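You operate a simulated robot arm through the tools that you are given. There is no shell and no other tool.

You run a simulated robot arm. Do the job below in one go: nothing can be reset, and whatever is moved stays where it is left.

## Task
Band the coil with tape and sleeve its long lead as the finish card says.
Fine: whole length on, roll left on the arm; swing the arm out and lock the turntable before sleeving.

It is judged by the outcome, as a careful person would: the job done as asked, and still so three seconds after it is handed in. It fails if anything else is knocked over, pushed out of place, dropped, spilled or broken.

## Robot
A 6-joint arm with a two-finger parallel gripper, fixed in place. Base frame: the origin is at the foot of the arm, x ahead of it, y to its left, z up; the work surface is at about z = 820. Units: mm, degrees, N and s.
With the tool pointing down near the work surface it reaches from about 240 to 640 mm from the base axis. Its first joint turns from -66.0 to 66.0 degrees. Payload 2.7 kg.
The TCP is the grasp point between the finger pads, 23 mm short of the fingertips. In the tool frame z runs along the fingers and y along their closing line. The gripper opens to 94 mm. The fingers are 38 mm wide and 10 mm thick; the gripper's body (54 by 96 mm) begins 39 mm behind the TCP.
Orientation is told as [roll, pitch, yaw] about the base's x, y, z axes, in that order, counted from this pose: with the fingers straight down and closing along the base's y, the tool's x points along the base's -x, its y along +y and its z along -z.

## Interface
- The arm moves only by the tool send_rows. Its argument "motion" is a list of rows, each a list of 3 entries, a list of its own where there are three numbers: the turn, a rotation vector about the tool's x, y, z in units of 5 degrees (1.0 is 5 degrees), then the shift along the tool's x, y, z in units of 20 mm (1.0 is 20 mm), then the finger opening in mm, from 0 to 94. In form: [[[rx, ry, rz], [x, y, z], gripper], ...]. A call has 1 to 20 rows; each row shifts and turns the commanded pose from where the row before left it, along the tool's axes as they then stand. A call with a number of a shift or a turn outside -1 to 1 is refused whole. A row lasts 0.2 s, in which the tool goes at most 50 mm and 8.6 degrees; a call with a longer step from one row to the next is refused whole, and so is a gripper value outside its range. Where a pose cannot be reached the arm comes as near as it can. A force on the tool above 90 N (or 10 N above the force at the start of the call, whichever is more), or a blocked arm, ends the call early, and 0.2 s more pass. The fingers move at their own pace (about 45 mm/s each) and stop on an object; they squeeze with about 33 N. The grip force told is the motor's: it shows also when the fingers shut on nothing. Time passes only in rows, and 0.2 s behind the last, so rows that do not move let the fingers close. It gives the time, the measured TCP pose, the force on the tool (base axes), the opening and the grip force at its end, in the units of the frame above (readings bear some noise), with the torque about the TCP (base axes, N m) and any sound that the robot's microphone picked up.
- Cameras (640 x 400 px; columns grow to the right, rows downward): "scene" is fixed at [75.1, -435.3, 1399.5]; the picture's right is [0.77, -0.64, 0.00], its down [-0.39, -0.47, -0.79] and it looks along [0.51, 0.61, -0.61] (base axes); focal length 295 px, centre (320, 200). "wrist" rides on the gripper at [86, 16, -75] in the tool frame; the picture's right is [-0.18, 0.98, 0.00], its down [-0.58, -0.11, -0.81] and it looks along [-0.79, -0.15, 0.59] (tool axes); focal length 243 px, centre (320, 200). There is no depth. A picture from a camera that has moved, and an enlarged one, comes with that camera's place and axes in the base frame and with its lens.
- camera(camera): a new picture of that camera. The clock stands still meanwhile.
- inspect(camera, box): a new picture of the part [left, top, right, bottom] of that camera's present view, enlarged. The clock stands still meanwhile.
- sign_off(): hands the job in; it is judged then, once.

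Nothing tells you positions but the pictures and the camera data. Unless the task says otherwise, let go and move clear before handing in.

The tools are called after ">>>" as a command line: name --argument value ..., lists and objects as JSON in quotes. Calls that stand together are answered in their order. send_rows: Moves the arm, as the interface text tells. Its arguments: {"type":"object","properties":{"motion":{"type":"array"}},"required":["motion"]} The other tools are called the same way: camera (camera) takes a picture; inspect (camera, box) takes an enlarged picture of a part of a camera's view; sign_off () hands the job in.

At the start:

```text
clock: 0.0
eef_pos: [398.9, -194.4, 1215.9]
tcp_rot: [0.0, -0.1, 0.0]
force: [0.1, -0.2, -0.7]
ft_torque: [0.0, 0.03, 0.0]
opening: 93.8
finger_force: 0.2
```

scene: 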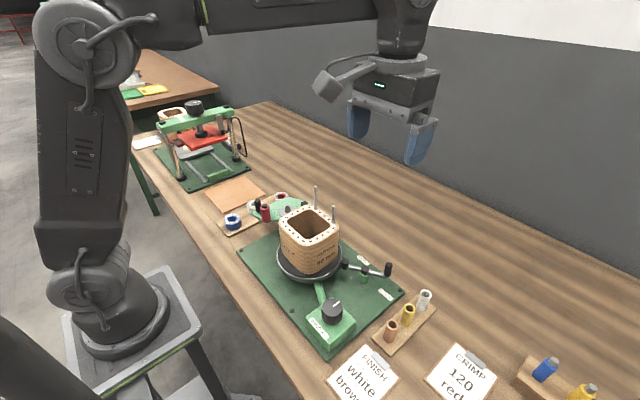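
wrist: 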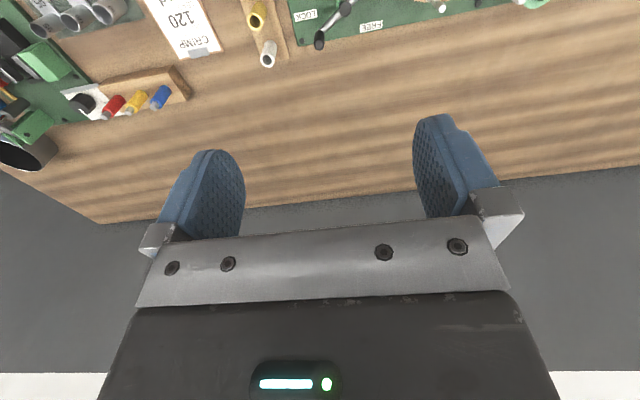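

I see a bench with a coil on a turntable, a tape fixture, a rack with sleeves and a finish card near the bottom of the picture. I will look closely at each part before moving.

>>> inspect --camera "scene" --box '[300, 330, 420, 400]'

>>> inspect --camera "scene" --box '[220, 170, 420, 300]'

>>> inspect --camera "scene" --box '[280, 250, 460, 370]'

>>> inspect --camera "scene" --box '[120, 90, 300, 240]'

>>> inspect --camera "scene" --box '[420, 320, 640, 400]'

```text
5.33 times, centred on (360, 365) of scene
camera zoom: at [75.1, -435.3, 1399.5], right [0.77, -0.64, 0.0], down [-0.39, -0.47, -0.79], along [0.51, 0.61, -0.61], focal length 1574 px, centre (107, -680)
```

zoom: 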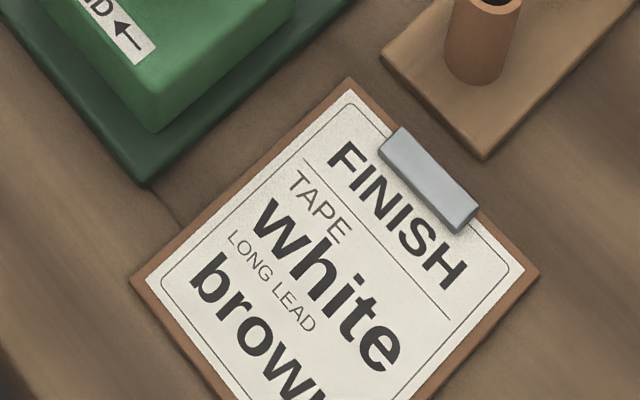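

```text
3.08 times, centred on (320, 235) of scene
camera zoom: at [75.1, -435.3, 1399.5], right [0.77, -0.64, 0.0], down [-0.39, -0.47, -0.79], along [0.51, 0.61, -0.61], focal length 908 px, centre (320, 92)
```

zoom: 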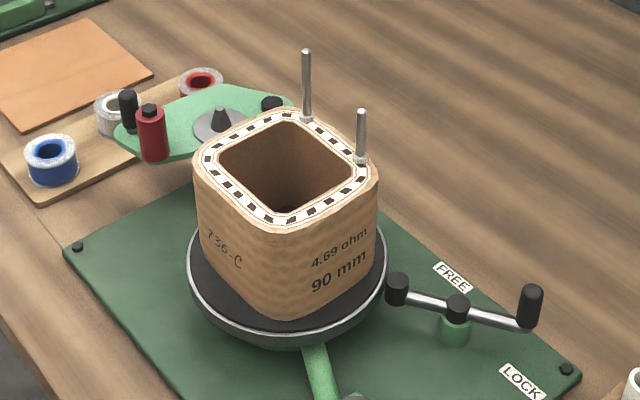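

```text
3.33 times, centred on (370, 310) of scene
camera zoom: at [75.1, -435.3, 1399.5], right [0.77, -0.64, 0.0], down [-0.39, -0.47, -0.79], along [0.51, 0.61, -0.61], focal length 984 px, centre (153, -167)
```

zoom: 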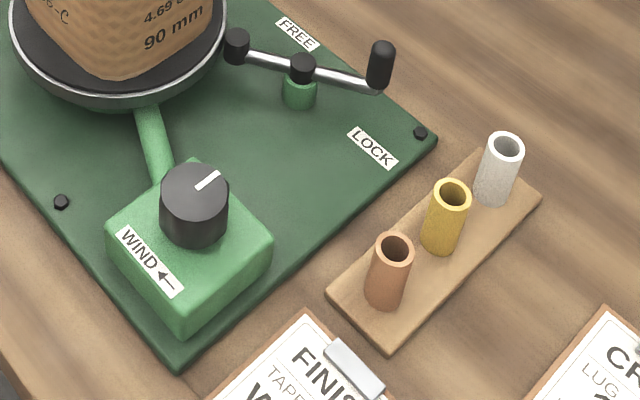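

```text
2.67 times, centred on (210, 165) of scene
camera zoom: at [75.1, -435.3, 1399.5], right [0.77, -0.64, 0.0], down [-0.39, -0.47, -0.79], along [0.51, 0.61, -0.61], focal length 787 px, centre (613, 293)
```

zoom: 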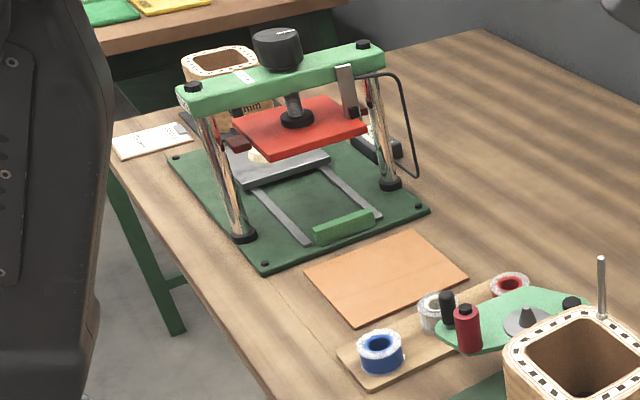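

```text
2.91 times, centred on (530, 360) of scene
camera zoom: at [75.1, -435.3, 1399.5], right [0.77, -0.64, 0.0], down [-0.39, -0.47, -0.79], along [0.51, 0.61, -0.61], focal length 859 px, centre (-291, -266)
```

zoom: 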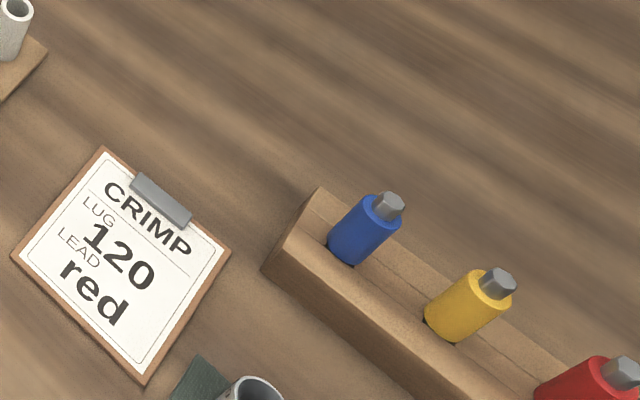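

The finish card calls for white tape and a brown sleeve on the long lead. I'll move the arm high above the bench to get closer wrist views of the taping arm, the rolls and the coil.

>>> send_rows --motion '[[[0, 0, 0], [0.496, 0.977, 0.254], 94], [[0, 0, 0], [0.496, 0.977, 0.254], 94], [[0, 0, 0], [0.496, 0.977, 0.254], 94], [[0, 0, 0], [0.496, 0.977, 0.254], 94], [[0, 0, 0], [0.496, 0.977, 0.254], 94], [[0, 0, 0], [0.496, 0.977, 0.254], 94], [[0, 0, 0], [0.496, 0.977, 0.254], 94], [[0, 0, 0], [0.496, 0.977, 0.254], 94], [[0, 0, 0], [0.496, 0.977, 0.254], 94], [[0, 0, 0], [0.496, 0.977, 0.254], 94], [[0, 0, 0], [0.496, 0.977, 0.254], 94], [[0, 0, 0], [0.496, 0.977, 0.254], 94], [[0, 0, 0], [0.496, 0.977, 0.254], 94]]'

>>> camera --camera "wrist"

>>> camera --camera "scene"

```text
clock: 2.8
eef_pos: [269.1, 58.6, 1149.7]
tcp_rot: [0.0, -0.1, 0.0]
force: [0.6, -1.0, -0.8]
ft_torque: [-0.01, -0.01, 0.01]
opening: 93.9
finger_force: 0.0
```

```text
taken
camera wrist: at [183.1, 74.9, 1223.7], right [0.18, 0.98, 0.0], down [0.58, -0.11, 0.81], along [0.79, -0.15, -0.59], focal length 243 px, centre (320, 200)
```

wrist: 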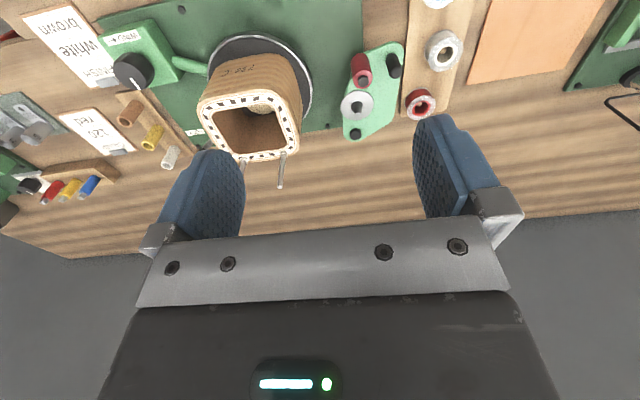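

```text
taken
```

scene: 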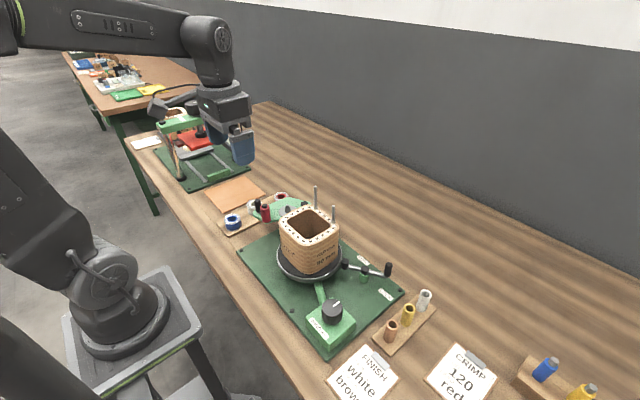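

>>> inspect --camera "wrist" --box '[320, 0, 480, 160]'

>>> inspect --camera "wrist" --box '[180, 20, 360, 200]'

>>> inspect --camera "wrist" --box '[20, 0, 220, 180]'

```text
2.50 times, centred on (400, 80) of wrist
camera zoom: at [183.1, 74.9, 1223.7], right [0.18, 0.98, 0.0], down [0.58, -0.11, 0.81], along [0.79, -0.15, -0.59], focal length 606 px, centre (120, 500)
```

zoom: 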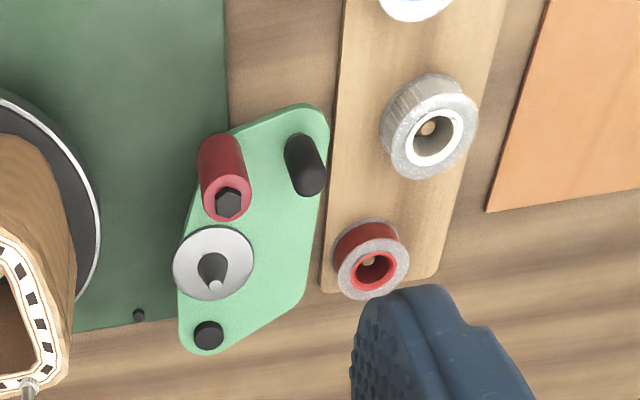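

```text
2.22 times, centred on (270, 110) of wrist
camera zoom: at [183.1, 74.9, 1223.7], right [0.18, 0.98, 0.0], down [0.58, -0.11, 0.81], along [0.79, -0.15, -0.59], focal length 539 px, centre (431, 400)
```

zoom: 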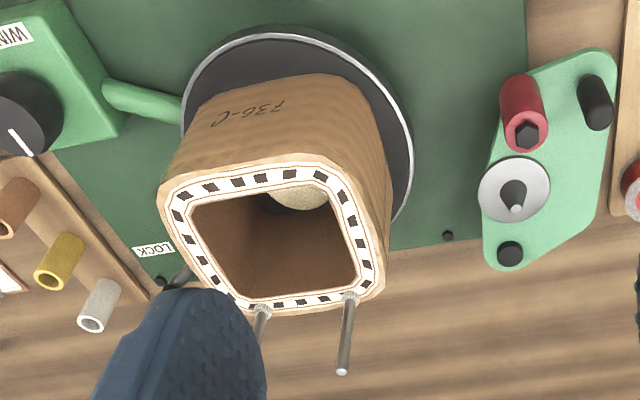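

```text
2.22 times, centred on (120, 90) of wrist
camera zoom: at [183.1, 74.9, 1223.7], right [0.18, 0.98, 0.0], down [0.58, -0.11, 0.81], along [0.79, -0.15, -0.59], focal length 539 px, centre (764, 444)
```

zoom: 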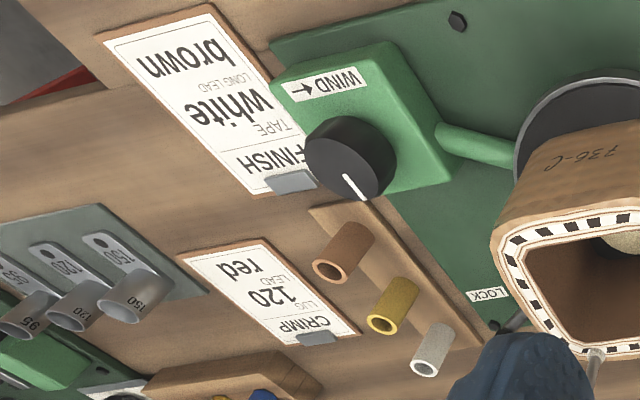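

The tape arm, the rolls (white in the middle) and the coil's leads are visible; I take the pivot to be near (453, 85) and the spindle near (401, 90). I'll go lower over the rolls and arm for a closer look.

>>> send_rows --motion '[[[0, 0, 0], [-0.71, 0.91, 1], 94], [[0, 0, 0], [-0.71, 0.91, 1], 94], [[0, 0, 0], [-0.71, 0.91, 1], 94], [[0, 0, 0], [-0.71, 0.91, 1], 94], [[0, 0, 0], [-0.71, 0.91, 1], 94], [[0, 0, 0], [0, 0, 0], 94]]'

>>> camera --camera "wrist"

>>> inspect --camera "wrist" --box '[160, 0, 480, 200]'

```text
clock: 4.2
eef_pos: [341.1, 150.5, 1049.3]
tcp_rot: [0.1, 0.0, -0.1]
force: [0.8, 0.2, 0.1]
ft_torque: [0.0, -0.02, -0.02]
opening: 94.1
finger_force: 0.0
```

```text
taken
camera wrist: at [254.0, 166.3, 1123.2], right [0.18, 0.98, 0.0], down [0.58, -0.11, 0.81], along [0.79, -0.15, -0.59], focal length 243 px, centre (320, 200)
```

wrist: 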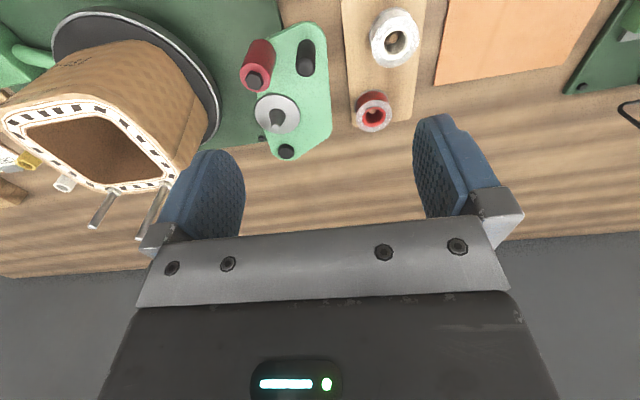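

```text
2.00 times, centred on (320, 100) of wrist
camera zoom: at [254.0, 166.3, 1123.2], right [0.18, 0.98, 0.0], down [0.58, -0.11, 0.81], along [0.79, -0.15, -0.59], focal length 485 px, centre (320, 400)
```

zoom: 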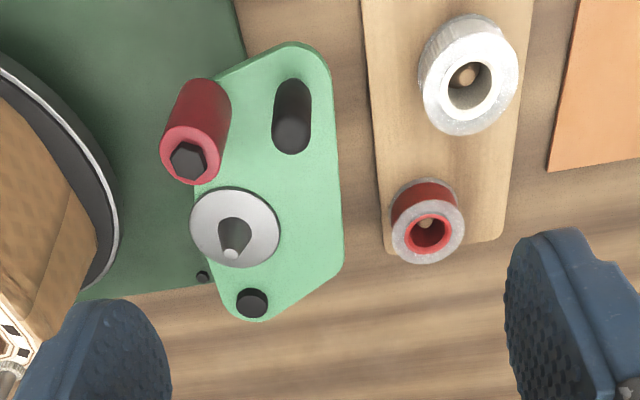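

The white roll is at about (364, 219) with its top near z 865, on a peg. I'll move above it and check alignment with the wrist camera.

>>> send_rows --motion '[[[0, 0, 0], [-0.23, 0.685, 0.89], 94], [[0, 0, 0], [-0.23, 0.685, 0.89], 94], [[0, 0, 0], [-0.23, 0.685, 0.89], 94], [[0, 0, 0], [-0.23, 0.685, 0.89], 94], [[0, 0, 0], [-0.23, 0.685, 0.89], 94], [[0, 0, 0], [0, 0, 0], 94]]'

>>> camera --camera "wrist"

>>> inspect --camera "wrist" --box '[200, 0, 440, 160]'

>>> inspect --camera "scene" --box '[200, 160, 320, 240]'

```text
clock: 5.6
eef_pos: [362.6, 218.7, 959.5]
tcp_rot: [0.0, 0.0, 0.0]
force: [0.7, -0.4, 0.1]
ft_torque: [0.05, -0.01, -0.01]
opening: 94.0
finger_force: 0.1
```

```text
taken
camera wrist: at [277.6, 235.0, 1034.2], right [0.18, 0.98, 0.0], down [0.58, -0.11, 0.81], along [0.79, -0.15, -0.59], focal length 243 px, centre (320, 200)
```

wrist: 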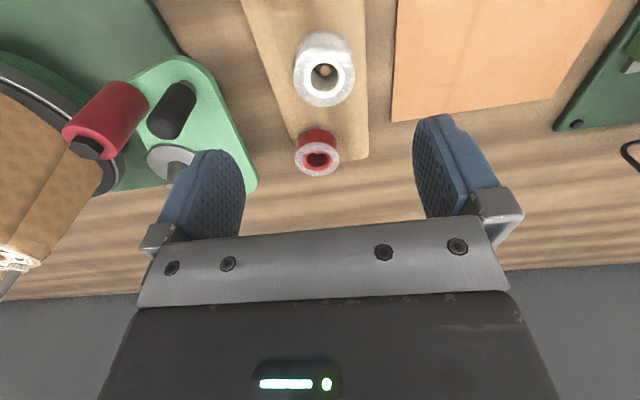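

```text
2.50 times, centred on (320, 80) of wrist
camera zoom: at [277.6, 235.0, 1034.2], right [0.18, 0.98, 0.0], down [0.58, -0.11, 0.81], along [0.79, -0.15, -0.59], focal length 606 px, centre (320, 500)
```

zoom: 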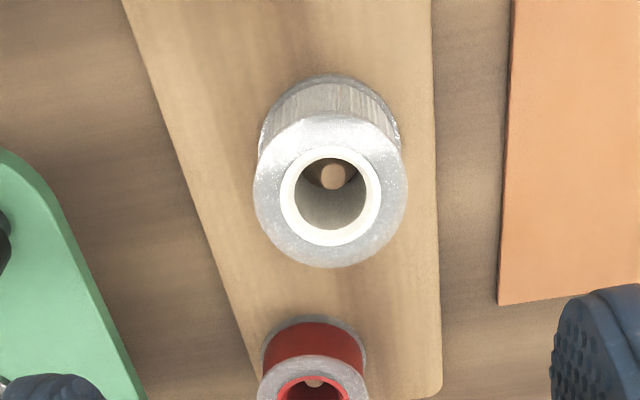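

```text
5.00 times, centred on (260, 200) of scene
camera zoom: at [75.1, -435.3, 1399.5], right [0.77, -0.64, 0.0], down [-0.39, -0.47, -0.79], along [0.51, 0.61, -0.61], focal length 1476 px, centre (620, 200)
```

zoom: 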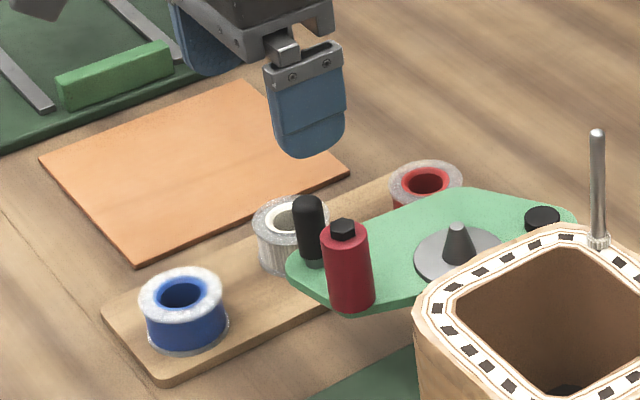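

The white roll sits almost under the TCP, about 2.5 mm to +y, with its top near z 862. I'll correct for that and descend partway.

>>> send_rows --motion '[[[0, 0, 0], [-0.02, 0.04, 0.75], 94], [[0, 0, 0], [-0.02, 0.04, 0.75], 94], [[0, 0, 0], [-0.02, 0.04, 0.75], 94], [[0, 0, 0], [0, 0, 0.75], 94], [[0, 0, 0], [0, 0, 0], 94]]'

>>> inspect --camera "wrist" --box '[200, 60, 440, 220]'

>>> inspect --camera "scene" --box '[200, 160, 320, 240]'

```text
clock: 6.8
eef_pos: [363.7, 221.5, 899.9]
tcp_rot: [-0.1, 0.0, 0.0]
force: [0.8, 0.0, -0.8]
ft_torque: [0.02, 0.03, 0.0]
opening: 94.2
finger_force: 0.0
```

```text
2.50 times, centred on (320, 140) of wrist
camera zoom: at [278.7, 236.8, 973.7], right [0.18, 0.98, 0.0], down [0.58, -0.11, 0.81], along [0.79, -0.15, -0.59], focal length 606 px, centre (320, 350)
```

zoom: 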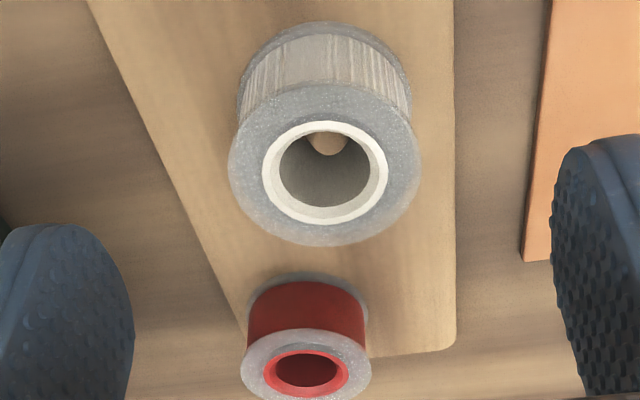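

```text
5.00 times, centred on (260, 200) of scene
camera zoom: at [75.1, -435.3, 1399.5], right [0.77, -0.64, 0.0], down [-0.39, -0.47, -0.79], along [0.51, 0.61, -0.61], focal length 1476 px, centre (620, 200)
```

zoom: 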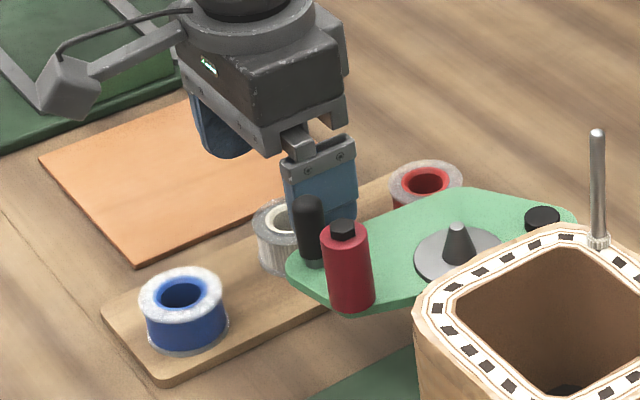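

Aligned to within a millimetre. I'll descend so the tips sit just above the rack and close on the roll.

>>> send_rows --motion '[[[0, 0, 0], [0, 0.03, 0.5], 94], [[0, 0, 0], [0, 0.02, 0.5], 94], [[0, 0, 0], [0, 0, 0.5], 94], [[0, 0, 0], [0, 0, 0.5], 94], [[0, 0, 0], [0, 0, 0], 80], [[0, 0, 0], [0, 0, 0], 65], [[0, 0, 0], [0, 0, 0], 50], [[0, 0, 0], [0, 0, 0], 40], [[0, 0, 0], [0, 0, 0], 36], [[0, 0, 0], [0, 0, 0], 36]]'

>>> inspect --camera "wrist" --box '[200, 60, 440, 220]'

>>> inspect --camera "scene" --box '[200, 160, 320, 240]'

```text
clock: 9.0
eef_pos: [366.1, 221.1, 861.1]
tcp_rot: [0.0, -0.1, 0.0]
force: [-0.7, -0.6, -0.2]
ft_torque: [0.02, 0.04, -0.02]
opening: 44.5
finger_force: 32.9
```

```text
2.50 times, centred on (320, 140) of wrist
camera zoom: at [278.8, 237.3, 934.2], right [0.18, 0.98, 0.0], down [0.58, -0.11, 0.81], along [0.79, -0.15, -0.59], focal length 606 px, centre (320, 350)
```

zoom: 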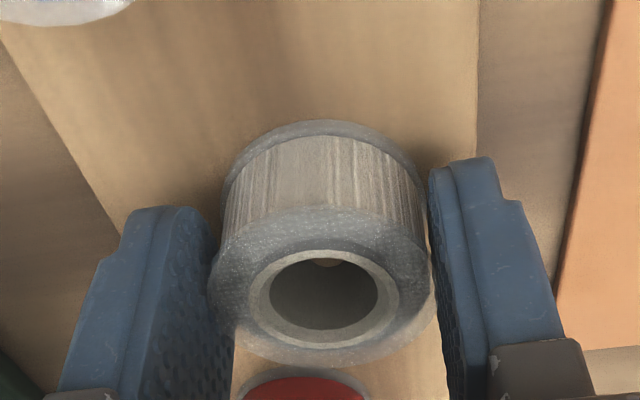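

```text
5.00 times, centred on (260, 200) of scene
camera zoom: at [75.1, -435.3, 1399.5], right [0.77, -0.64, 0.0], down [-0.39, -0.47, -0.79], along [0.51, 0.61, -0.61], focal length 1476 px, centre (620, 200)
```

zoom: 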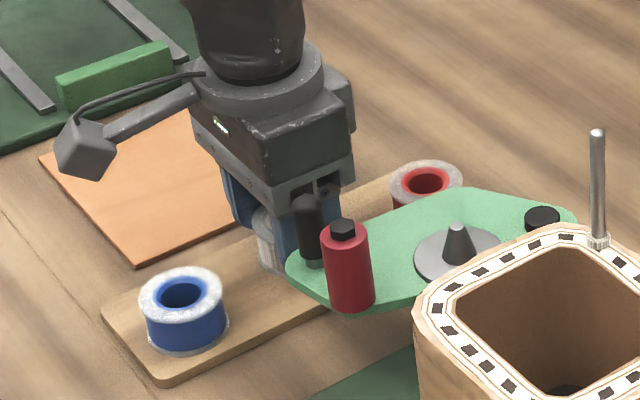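

The white roll is gripped (44.5 mm). I'll lift it straight off its peg and carry it high over the spindle.

>>> send_rows --motion '[[[0, 0, 0], [0, 0, -0.3], 36], [[0, 0, 0], [0, 0, -0.6], 36], [[0, 0, 0], [0, 0, -0.9], 36], [[0, 0, 0], [0, 0, -1], 36], [[0, 0, 0], [0, 0, -1], 36], [[0, 0, 0], [0, 0, -1], 36], [[0, 0, 0], [0, 0, -1], 36], [[0, 0, 0], [0, 0, -0.4], 36], [[0, 0, 0], [0, 0, 0], 36]]'

>>> camera --camera "wrist"

>>> inspect --camera "scene" --box '[200, 140, 320, 220]'

```text
clock: 11.0
eef_pos: [366.0, 221.6, 985.8]
tcp_rot: [0.1, 0.0, -0.1]
force: [0.3, 0.2, 0.1]
ft_torque: [-0.03, 0.04, -0.01]
opening: 44.7
finger_force: 33.3
```

```text
taken
camera wrist: at [278.9, 237.7, 1058.0], right [0.18, 0.98, 0.0], down [0.58, -0.11, 0.81], along [0.79, -0.15, -0.59], focal length 243 px, centre (320, 200)
```

wrist: 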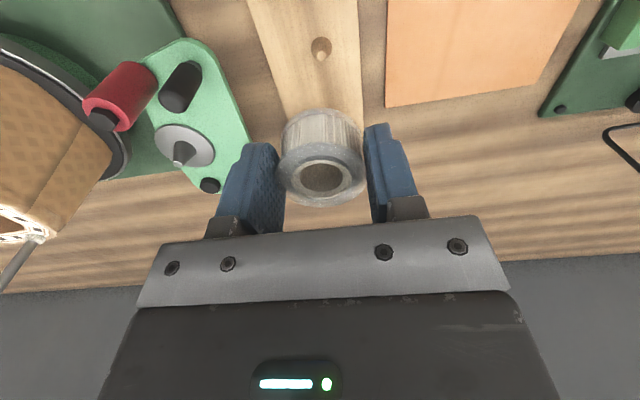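

```text
5.00 times, centred on (260, 180) of scene
camera zoom: at [75.1, -435.3, 1399.5], right [0.77, -0.64, 0.0], down [-0.39, -0.47, -0.79], along [0.51, 0.61, -0.61], focal length 1476 px, centre (620, 300)
```

zoom: 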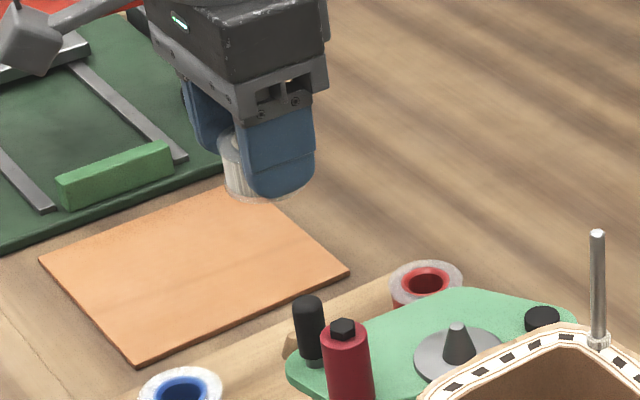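

The roll is off its peg and held. I'll carry it over to the spindle at about (400.5, 90.5).

>>> send_rows --motion '[[[0, 0, 0], [-0.246, -0.937, 0], 36], [[0, 0, 0], [-0.246, -0.937, 0], 36], [[0, 0, 0], [-0.246, -0.937, 0], 36], [[0, 0, 0], [-0.246, -0.937, 0], 36], [[0, 0, 0], [-0.246, -0.937, 0], 36], [[0, 0, 0], [-0.246, -0.937, 0], 36], [[0, 0, 0], [-0.246, -0.937, 0], 36], [[0, 0, 0], [0, 0, 0], 36], [[0, 0, 0], [0, 0, 0], 36]]'

>>> camera --camera "wrist"

>>> inspect --camera "wrist" --box '[220, 60, 420, 220]'

>>> inspect --camera "scene" --box '[240, 140, 360, 220]'

```text
clock: 13.0
eef_pos: [399.2, 90.0, 984.3]
tcp_rot: [-0.1, 0.0, 0.0]
force: [0.7, -1.0, -0.9]
ft_torque: [-0.02, -0.02, 0.0]
opening: 44.6
finger_force: 33.0
```

```text
taken
camera wrist: at [312.7, 106.7, 1058.1], right [0.18, 0.98, 0.0], down [0.58, -0.11, 0.81], along [0.79, -0.15, -0.59], focal length 243 px, centre (320, 200)
```

wrist: 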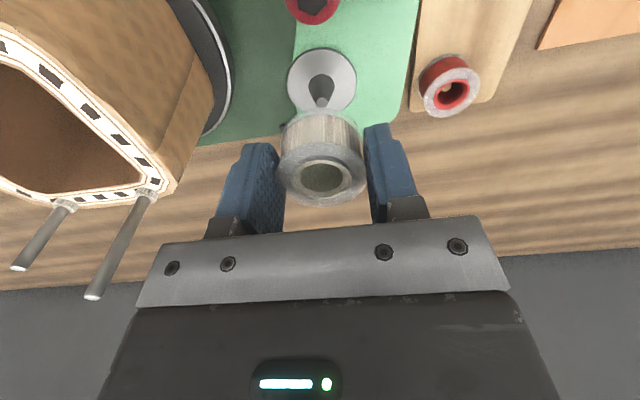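

```text
2.50 times, centred on (320, 140) of wrist
camera zoom: at [312.7, 106.7, 1058.1], right [0.18, 0.98, 0.0], down [0.58, -0.11, 0.81], along [0.79, -0.15, -0.59], focal length 606 px, centre (320, 350)
```

zoom: 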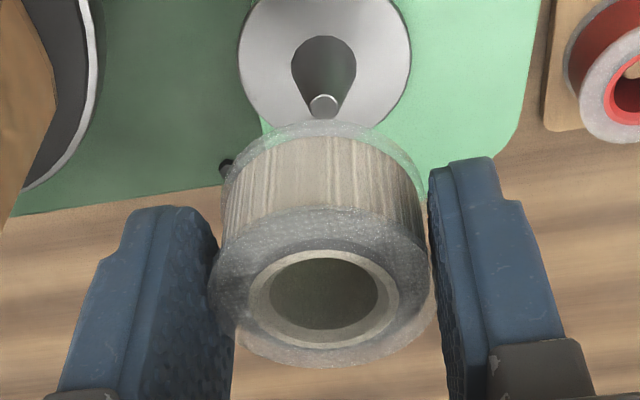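

```text
5.00 times, centred on (300, 180) of scene
camera zoom: at [75.1, -435.3, 1399.5], right [0.77, -0.64, 0.0], down [-0.39, -0.47, -0.79], along [0.51, 0.61, -0.61], focal length 1476 px, centre (420, 300)
```

zoom: 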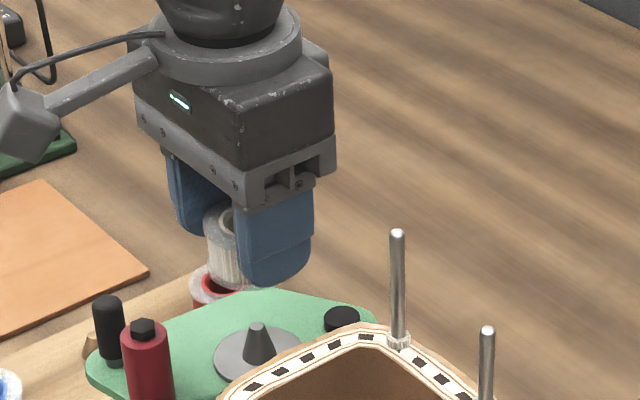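

The spindle tip is almost right below the roll bore and the offset is about 2 mm in x. I'll correct for it and descend until the bore is over the cone.

>>> send_rows --motion '[[[0, 0, 0], [-0.06, 0.015, 0.3], 36], [[0, 0, 0], [-0.06, 0.015, 0.6], 36], [[0, 0, 0], [0, 0, 0.6], 36], [[0, 0, 0], [0, 0, 0.6], 36], [[0, 0, 0], [0, 0, 0.5], 36], [[0, 0, 0], [0, 0, 0.2], 36], [[0, 0, 0], [0, 0, 0], 36]]'

>>> inspect --camera "wrist" --box '[220, 60, 420, 220]'

>>> inspect --camera "scene" --box '[240, 160, 360, 240]'

```text
clock: 14.6
eef_pos: [401.8, 90.1, 928.8]
tcp_rot: [0.0, 0.0, 0.0]
force: [0.2, 0.2, -0.3]
ft_torque: [0.0, 0.0, 0.03]
opening: 44.6
finger_force: 32.6
```

```text
2.50 times, centred on (320, 140) of wrist
camera zoom: at [315.2, 107.7, 1002.1], right [0.18, 0.98, 0.0], down [0.58, -0.11, 0.81], along [0.79, -0.15, -0.59], focal length 606 px, centre (320, 350)
```

zoom: 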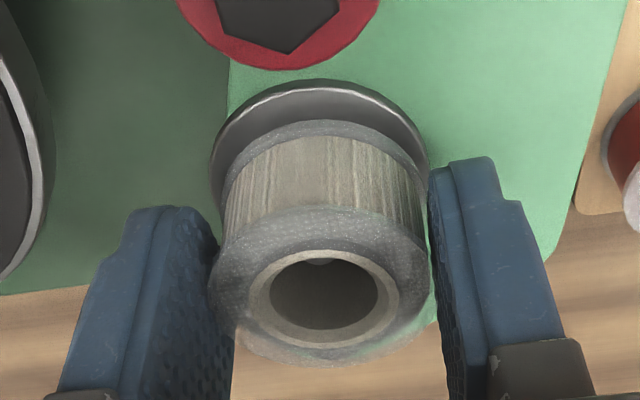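

```text
5.00 times, centred on (300, 200) of scene
camera zoom: at [75.1, -435.3, 1399.5], right [0.77, -0.64, 0.0], down [-0.39, -0.47, -0.79], along [0.51, 0.61, -0.61], focal length 1476 px, centre (420, 200)
```

zoom: 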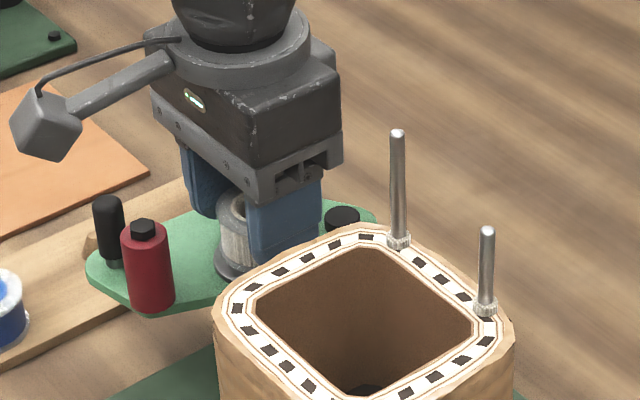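

The cone tip is inside the bore and the disc is just below. I'll lower it in small steps, watching the force.

>>> send_rows --motion '[[[0, 0, 0], [0, 0, 0.15], 36], [[0, 0, 0], [0, 0, 0.15], 36], [[0, 0, 0], [0, 0, 0.1], 36], [[0, 0, 0], [0, 0, 0], 36]]'

>>> inspect --camera "wrist" --box '[220, 60, 420, 220]'

>>> inspect --camera "scene" --box '[260, 170, 320, 220]'

```text
clock: 15.6
eef_pos: [402.0, 92.6, 920.6]
tcp_rot: [0.1, -0.1, 0.0]
force: [-6.3, -2.1, 21.8]
ft_torque: [0.01, -0.02, 0.05]
opening: 44.9
finger_force: 33.1
```

```text
2.50 times, centred on (320, 140) of wrist
camera zoom: at [315.6, 107.2, 994.5], right [0.18, 0.98, 0.0], down [0.58, -0.11, 0.81], along [0.79, -0.15, -0.59], focal length 606 px, centre (320, 350)
```

zoom: 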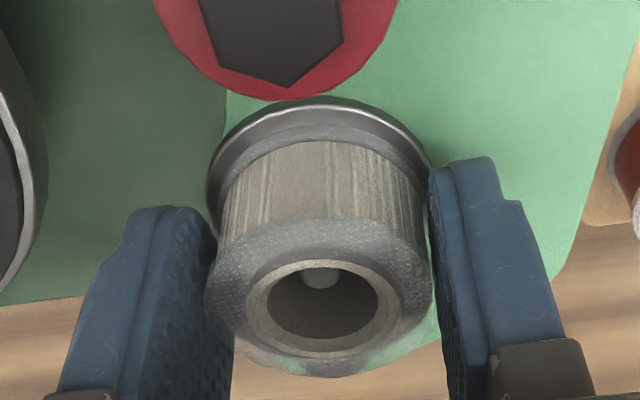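

```text
8.00 times, centred on (290, 195) of scene
camera zoom: at [74.6, -435.4, 1399.5], right [0.77, -0.64, 0.0], down [-0.39, -0.47, -0.79], along [0.51, 0.61, -0.61], focal length 2362 px, centre (560, 240)
```

zoom: 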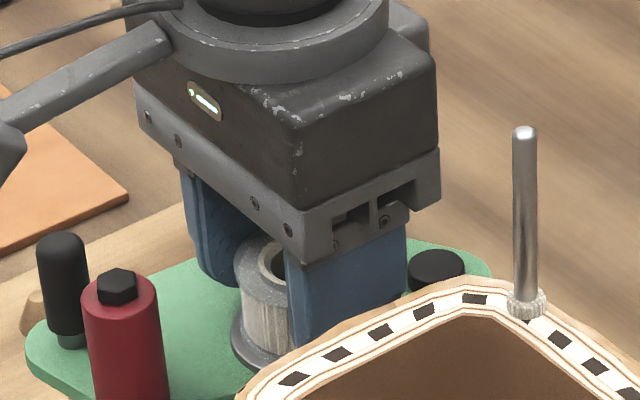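

There's 22 N of contact with a sideways push toward -x, so the bore is slightly off the cone. I'll ease up, shift about 1.5 mm toward -x and lower again.

>>> send_rows --motion '[[[0, 0, 0], [0, 0, -0.1], 36], [[0, 0, 0], [0.08, 0, 0], 36], [[0, 0, 0], [0, 0, 0.06], 36], [[0, 0, 0], [0, 0, 0.04], 36], [[0, 0, 0], [0, 0, 0], 36]]'

>>> inspect --camera "wrist" --box '[220, 60, 420, 220]'

```text
clock: 16.8
eef_pos: [400.5, 91.7, 920.8]
tcp_rot: [0.0, 0.1, 0.0]
force: [-5.2, 0.5, 15.3]
ft_torque: [0.0, -0.07, 0.01]
opening: 44.6
finger_force: 33.1
```

```text
2.50 times, centred on (320, 140) of wrist
camera zoom: at [313.5, 106.9, 994.6], right [0.18, 0.98, 0.0], down [0.58, -0.11, 0.81], along [0.79, -0.15, -0.59], focal length 606 px, centre (320, 350)
```

zoom: 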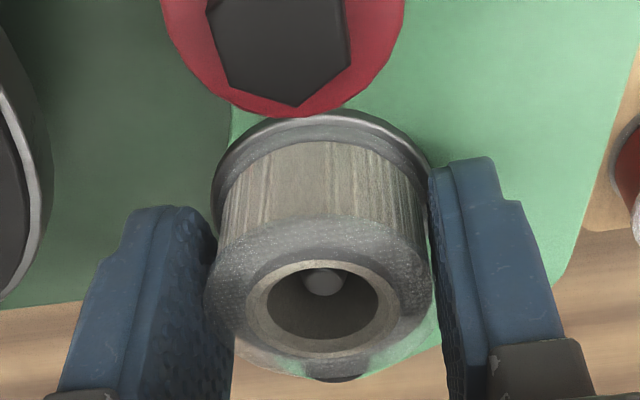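

The bore is closer to centred, with a -x push still there. I'll shift another 1.5 mm and lower.

>>> send_rows --motion '[[[0, 0, 0], [0, 0, -0.06], 36], [[0, 0, 0], [0.09, 0, 0], 36], [[0, 0, 0], [0, 0, 0.06], 36], [[0, 0, 0], [0, 0, 0.05], 36], [[0, 0, 0], [0, 0, 0], 36]]'

>>> inspect --camera "wrist" --box '[220, 60, 420, 220]'

>>> inspect --camera "scene" --box '[260, 170, 320, 220]'

```text
clock: 18.0
eef_pos: [397.7, 90.3, 919.7]
tcp_rot: [-0.1, 0.0, 0.2]
force: [-2.7, -3.6, 23.1]
ft_torque: [-0.21, -0.1, -0.06]
opening: 44.8
finger_force: 33.6
```

```text
2.50 times, centred on (320, 140) of wrist
camera zoom: at [311.9, 107.2, 993.7], right [0.18, 0.98, 0.0], down [0.58, -0.11, 0.81], along [0.79, -0.15, -0.59], focal length 606 px, centre (320, 350)
```

zoom: 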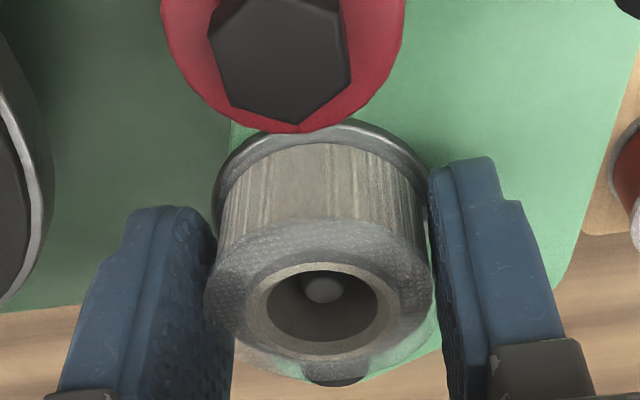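

```text
8.00 times, centred on (290, 195) of scene
camera zoom: at [74.7, -435.5, 1399.4], right [0.77, -0.64, 0.0], down [-0.39, -0.47, -0.79], along [0.51, 0.61, -0.61], focal length 2362 px, centre (560, 240)
```

zoom: 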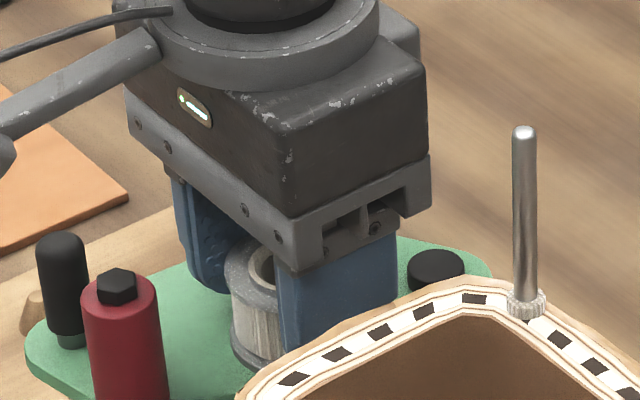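

Contact stays flat at the same height with little side force, so the roll looks seated on the disc. I'll relax the press, open the fingers a little and check.

>>> send_rows --motion '[[[0, 0, 0], [0, 0, -0.04], 36], [[0, 0, 0], [0, 0, 0], 46], [[0, 0, 0], [0, 0, 0], 50], [[0, 0, 0], [0, 0, 0], 56], [[0, 0, 0], [0, 0, 0], 60], [[0, 0, 0], [0, 0, 0], 60]]'

>>> inspect --camera "wrist" --box '[220, 60, 420, 220]'

>>> inspect --camera "scene" --box '[260, 170, 320, 220]'

```text
clock: 19.4
eef_pos: [398.1, 91.1, 920.0]
tcp_rot: [0.0, 0.0, -0.1]
force: [-0.3, -0.4, -0.2]
ft_torque: [0.04, 0.02, -0.04]
opening: 60.2
finger_force: 0.1
```

```text
2.50 times, centred on (320, 140) of wrist
camera zoom: at [311.8, 107.2, 993.8], right [0.18, 0.98, 0.0], down [0.58, -0.11, 0.81], along [0.79, -0.15, -0.59], focal length 606 px, centre (320, 350)
```

zoom: 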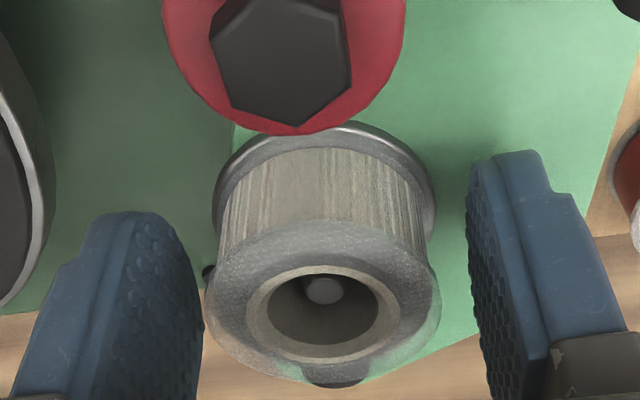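

```text
8.00 times, centred on (290, 195) of scene
camera zoom: at [75.1, -435.3, 1399.5], right [0.77, -0.64, 0.0], down [-0.39, -0.47, -0.79], along [0.51, 0.61, -0.61], focal length 2362 px, centre (560, 240)
```

zoom: 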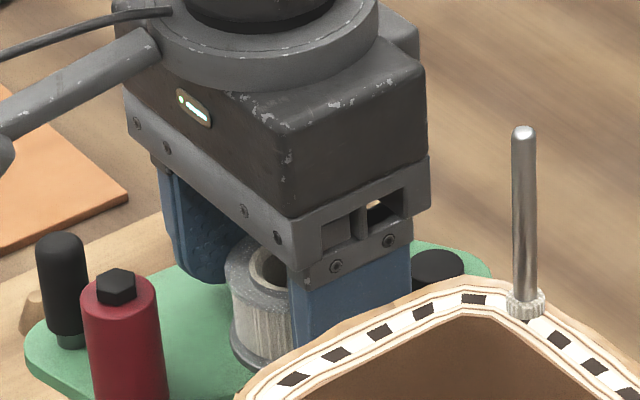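

The roll is released and standing on the disc. I'll back off straight up and inspect the seating.

>>> send_rows --motion '[[[0, 0, 0], [0, 0, -0.4], 64], [[0, 0, 0], [0, 0, -0.8], 64], [[0, 0, 0], [0, 0, -1], 64], [[0, 0, 0], [0, 0, -1], 64], [[0, 0, 0], [0, 0, -1], 64], [[0, 0, 0], [0, 0, -0.6], 64], [[0, 0, 0], [0, 0, 0], 64]]'

>>> inspect --camera "wrist" --box '[220, 0, 420, 130]'

>>> inspect --camera "scene" --box '[240, 160, 360, 240]'

>>> camera --camera "wrist"

```text
clock: 21.0
eef_pos: [399.3, 90.9, 1015.7]
tcp_rot: [0.0, 0.0, -0.1]
force: [0.5, 0.0, -0.1]
ft_torque: [0.0, 0.03, 0.03]
opening: 64.0
finger_force: 0.0
```

```text
3.08 times, centred on (320, 65) of wrist
camera zoom: at [312.2, 107.0, 1089.7], right [0.18, 0.98, 0.0], down [0.58, -0.11, 0.81], along [0.79, -0.15, -0.59], focal length 746 px, centre (320, 615)
```

zoom: 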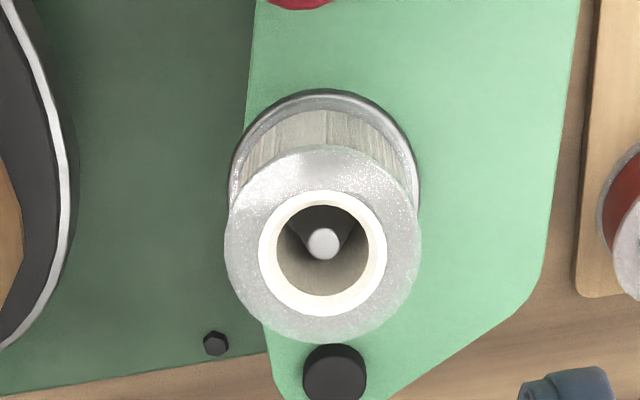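

```text
5.00 times, centred on (300, 200) of scene
camera zoom: at [75.1, -435.3, 1399.5], right [0.77, -0.64, 0.0], down [-0.39, -0.47, -0.79], along [0.51, 0.61, -0.61], focal length 1476 px, centre (420, 200)
```

zoom: 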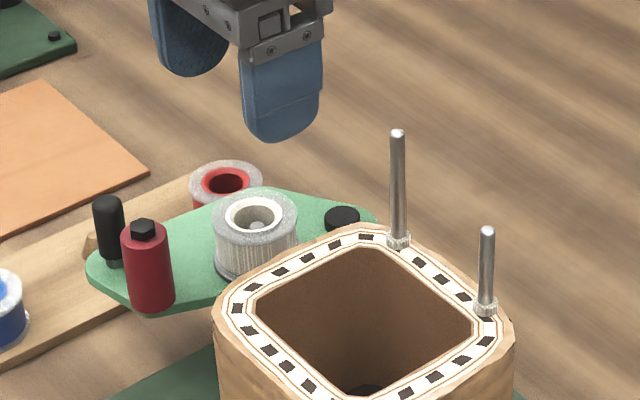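

```text
taken
camera wrist: at [312.2, 107.0, 1089.7], right [0.18, 0.98, 0.0], down [0.58, -0.11, 0.81], along [0.79, -0.15, -0.59], focal length 243 px, centre (320, 200)
```

wrist: 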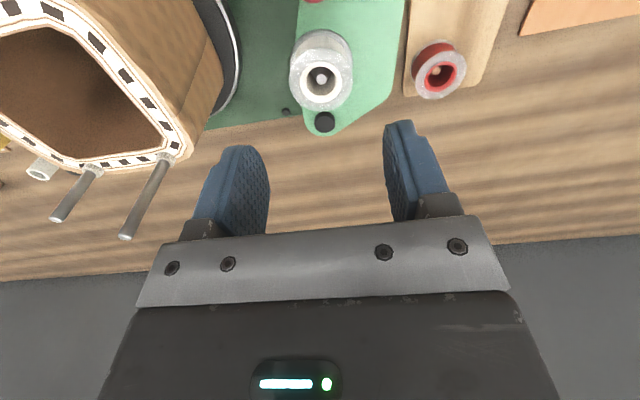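

The white roll is properly seated on the spindle. Before swinging the arm in, I'll look closely at the WIND knob and the lock lever.

>>> send_rows --motion '[[[0, 0, 0], [0, 0, -0.95], 64], [[0, 0, 0], [0, 0, -0.95], 64], [[0, 0, 0], [0, 0, -0.95], 64], [[0, 0, 0], [0, 0, -0.95], 64], [[0, 0, 0], [0, 0, -0.95], 64], [[0, 0, 0], [0, 0, -0.95], 64], [[0, 0, 0], [0.265, -0.965, 0], 64], [[0, 0, 0], [0.265, -0.965, 0], 64], [[0, 0, 0], [0.265, -0.965, 0], 64], [[0, 0, 0], [0.265, -0.965, 0], 64], [[0, 0, 0], [0.265, -0.965, 0], 64], [[0, 0, 0], [0.265, -0.965, 0], 64], [[0, 0, 0], [0.265, -0.965, 0], 64], [[0, 0, 0], [0.265, -0.965, 0], 64], [[0, 0, 0], [0.265, -0.965, 0], 64], [[0, 0, 0], [0.265, -0.965, 0], 64], [[0, 0, 0], [0.265, -0.965, 0], 64], [[0, 0, 0], [0.265, -0.965, 0], 64], [[0, 0, 0], [0.265, -0.965, 0], 64], [[0, 0, 0], [0, 0, 0], 64]]'

>>> camera --camera "wrist"

>>> inspect --camera "wrist" --box '[200, 0, 440, 150]'

>>> inspect --camera "scene" --box '[320, 240, 420, 310]'

>>> inspect --camera "scene" --box '[290, 270, 390, 350]'

```text
clock: 25.2
eef_pos: [329.9, -161.2, 1131.5]
tcp_rot: [0.0, 0.0, 0.0]
force: [0.5, 0.5, -0.4]
ft_torque: [-0.06, 0.0, -0.01]
opening: 64.0
finger_force: 0.1
```

```text
taken
camera wrist: at [242.8, -144.7, 1204.3], right [0.18, 0.98, 0.0], down [0.58, -0.11, 0.81], along [0.79, -0.15, -0.59], focal length 243 px, centre (320, 200)
```

wrist: 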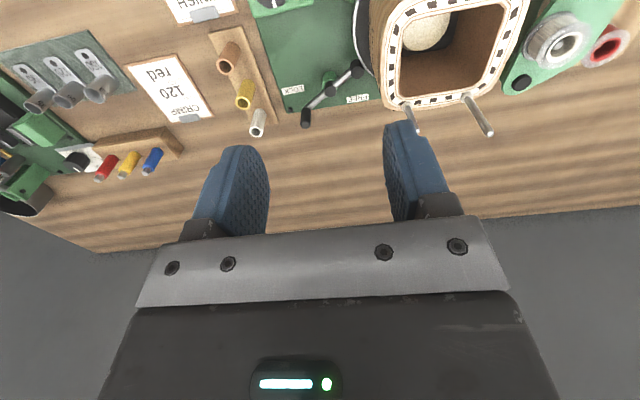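

```text
2.67 times, centred on (320, 75) of wrist
camera zoom: at [242.8, -144.7, 1204.3], right [0.18, 0.98, 0.0], down [0.58, -0.11, 0.81], along [0.79, -0.15, -0.59], focal length 647 px, centre (320, 533)
```

zoom: 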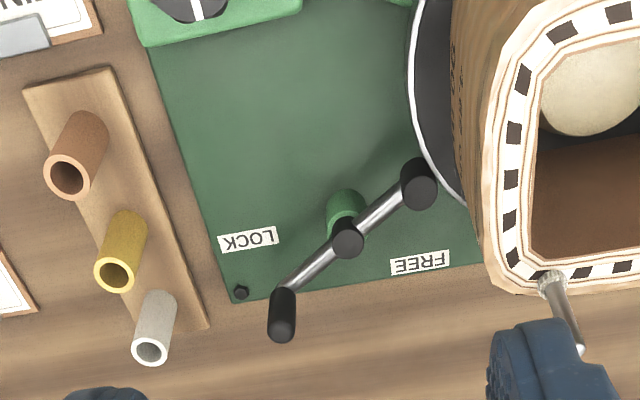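

```text
5.71 times, centred on (370, 275) of scene
camera zoom: at [75.1, -435.3, 1399.5], right [0.77, -0.64, 0.0], down [-0.39, -0.47, -0.79], along [0.51, 0.61, -0.61], focal length 1687 px, centre (34, -229)
```

zoom: 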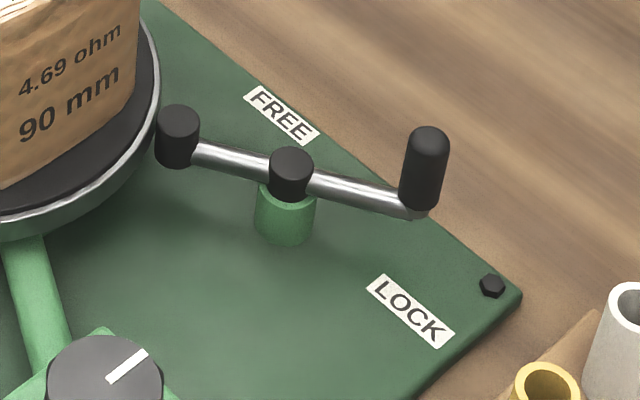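

```text
5.00 times, centred on (340, 310) of scene
camera zoom: at [75.1, -435.3, 1399.5], right [0.77, -0.64, 0.0], down [-0.39, -0.47, -0.79], along [0.51, 0.61, -0.61], focal length 1476 px, centre (220, -350)
```

zoom: 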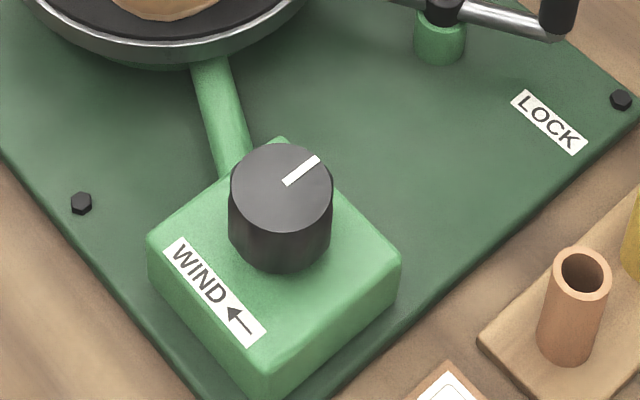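

The lever handle stands at about (460, -207) opposite its pad, and the WIND knob is at about (302, -200), top near z 893. Next I go to the taping arm's handle at about (342, 138), turn the gripper so it closes along x, and prepare to swing the arm in.

>>> send_rows --motion '[[[0, 0, 0], [-0.04, 0.997, 0], 64], [[0, 0, 0], [-0.04, 0.997, 0], 64], [[0, 0, 0], [-0.04, 0.997, 0], 64], [[0, 0, 0], [-0.04, 0.997, 0], 64], [[0, 0, 0], [-0.04, 0.997, 0], 64], [[0, 0, 0], [-0.04, 0.997, 0], 64], [[0, 0, 0], [-0.04, 0.997, 0], 64], [[0, 0, 0], [-0.04, 0.997, 0], 64], [[0, 0, 0], [-0.04, 0.997, 0], 64], [[0, 0, 0], [-0.04, 0.997, 0], 64], [[0, 0, 0], [-0.04, 0.997, 0], 64], [[0, 0, 0], [-0.04, 0.997, 0], 64], [[0, 0, 0], [-0.04, 0.997, 0], 64], [[0, 0, 0], [-0.04, 0.997, 0], 64], [[0, 0, 0], [-0.04, 0.997, 0], 50], [[0, 0, 0], [0, 0, 0], 40]]'

>>> send_rows --motion '[[[0, 0, 1], [0, 0, 0], 36], [[0, 0, 1], [0, 0, 0], 36], [[0, 0, 1], [0, 0, 0], 36], [[0, 0, 1], [0, 0, 0], 36], [[0, 0, 1], [0, 0, 0], 36], [[0, 0, 1], [0, 0, 0], 36], [[0, 0, 1], [0, 0, 0], 36], [[0, 0, 1], [0, 0, 0], 36], [[0, 0, 1], [0, 0, 0], 36], [[0, 0, 1], [0, 0, 0], 36], [[0, 0, 1], [0, 0, 0], 36], [[0, 0, 1], [0, 0, 0], 36], [[0, 0, 1], [0, 0, 0], 36], [[0, 0, 1], [0, 0, 0], 36], [[0, 0, 1], [0, 0, 0], 36], [[0, 0, 1], [0, 0, 0], 36], [[0, 0, 1], [0, 0, 0], 36], [[0, 0, 1], [0, 0, 0], 36], [[0, 0, 0], [0, 0, 0], 36]]'

>>> camera --camera "wrist"

>>> camera --camera "scene"

```text
clock: 28.6
eef_pos: [341.7, 139.8, 1130.7]
tcp_rot: [0.0, 0.0, 0.0]
force: [0.2, 0.0, -0.1]
ft_torque: [0.0, 0.02, 0.01]
opening: 40.0
finger_force: 0.1
```

```text
clock: 32.6
eef_pos: [342.1, 139.2, 1129.9]
tcp_rot: [0.0, -0.1, -90.1]
force: [0.3, 0.3, -0.3]
ft_torque: [-0.01, -0.01, -0.03]
opening: 36.1
finger_force: 0.1
```

```text
taken
camera wrist: at [357.8, 225.2, 1203.7], right [0.98, -0.19, 0.0], down [-0.11, -0.58, 0.81], along [-0.15, -0.79, -0.59], focal length 243 px, centre (320, 200)
```

wrist: 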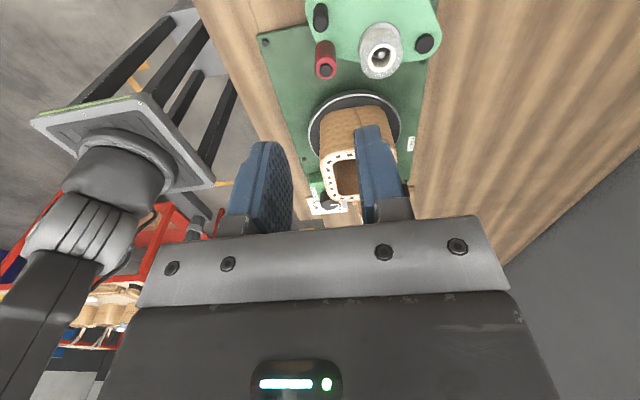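

```text
taken
```

scene: 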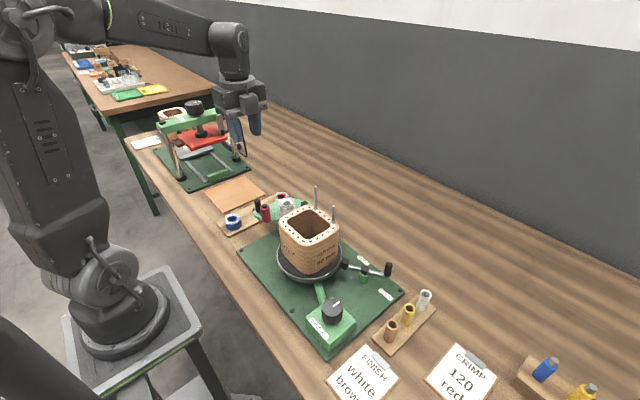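

The gripper is turned and the view covers arm, roll, coil and turntable. I'll zoom in to refine positions.

>>> inspect --camera "wrist" --box '[240, 0, 460, 140]'

>>> inspect --camera "wrist" --box '[290, 80, 430, 220]'

```text
2.86 times, centred on (350, 70) of wrist
camera zoom: at [357.8, 225.2, 1203.7], right [0.98, -0.19, 0.0], down [-0.11, -0.58, 0.81], along [-0.15, -0.79, -0.59], focal length 693 px, centre (234, 571)
```

zoom: 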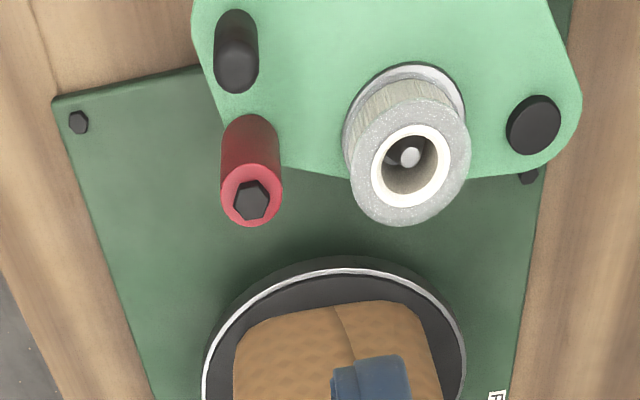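

```text
2.86 times, centred on (360, 150) of wrist
camera zoom: at [357.8, 225.2, 1203.7], right [0.98, -0.19, 0.0], down [-0.11, -0.58, 0.81], along [-0.15, -0.79, -0.59], focal length 693 px, centre (206, 343)
```

zoom: 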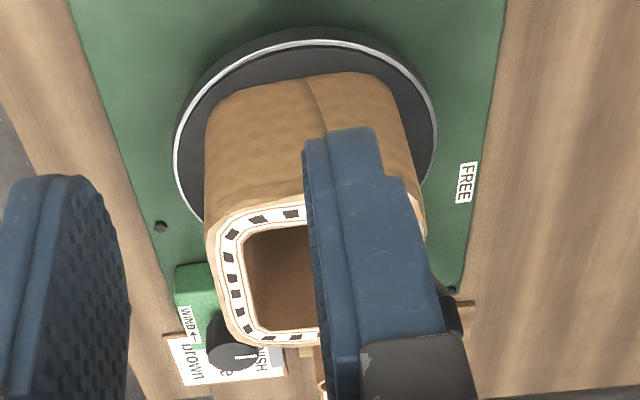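

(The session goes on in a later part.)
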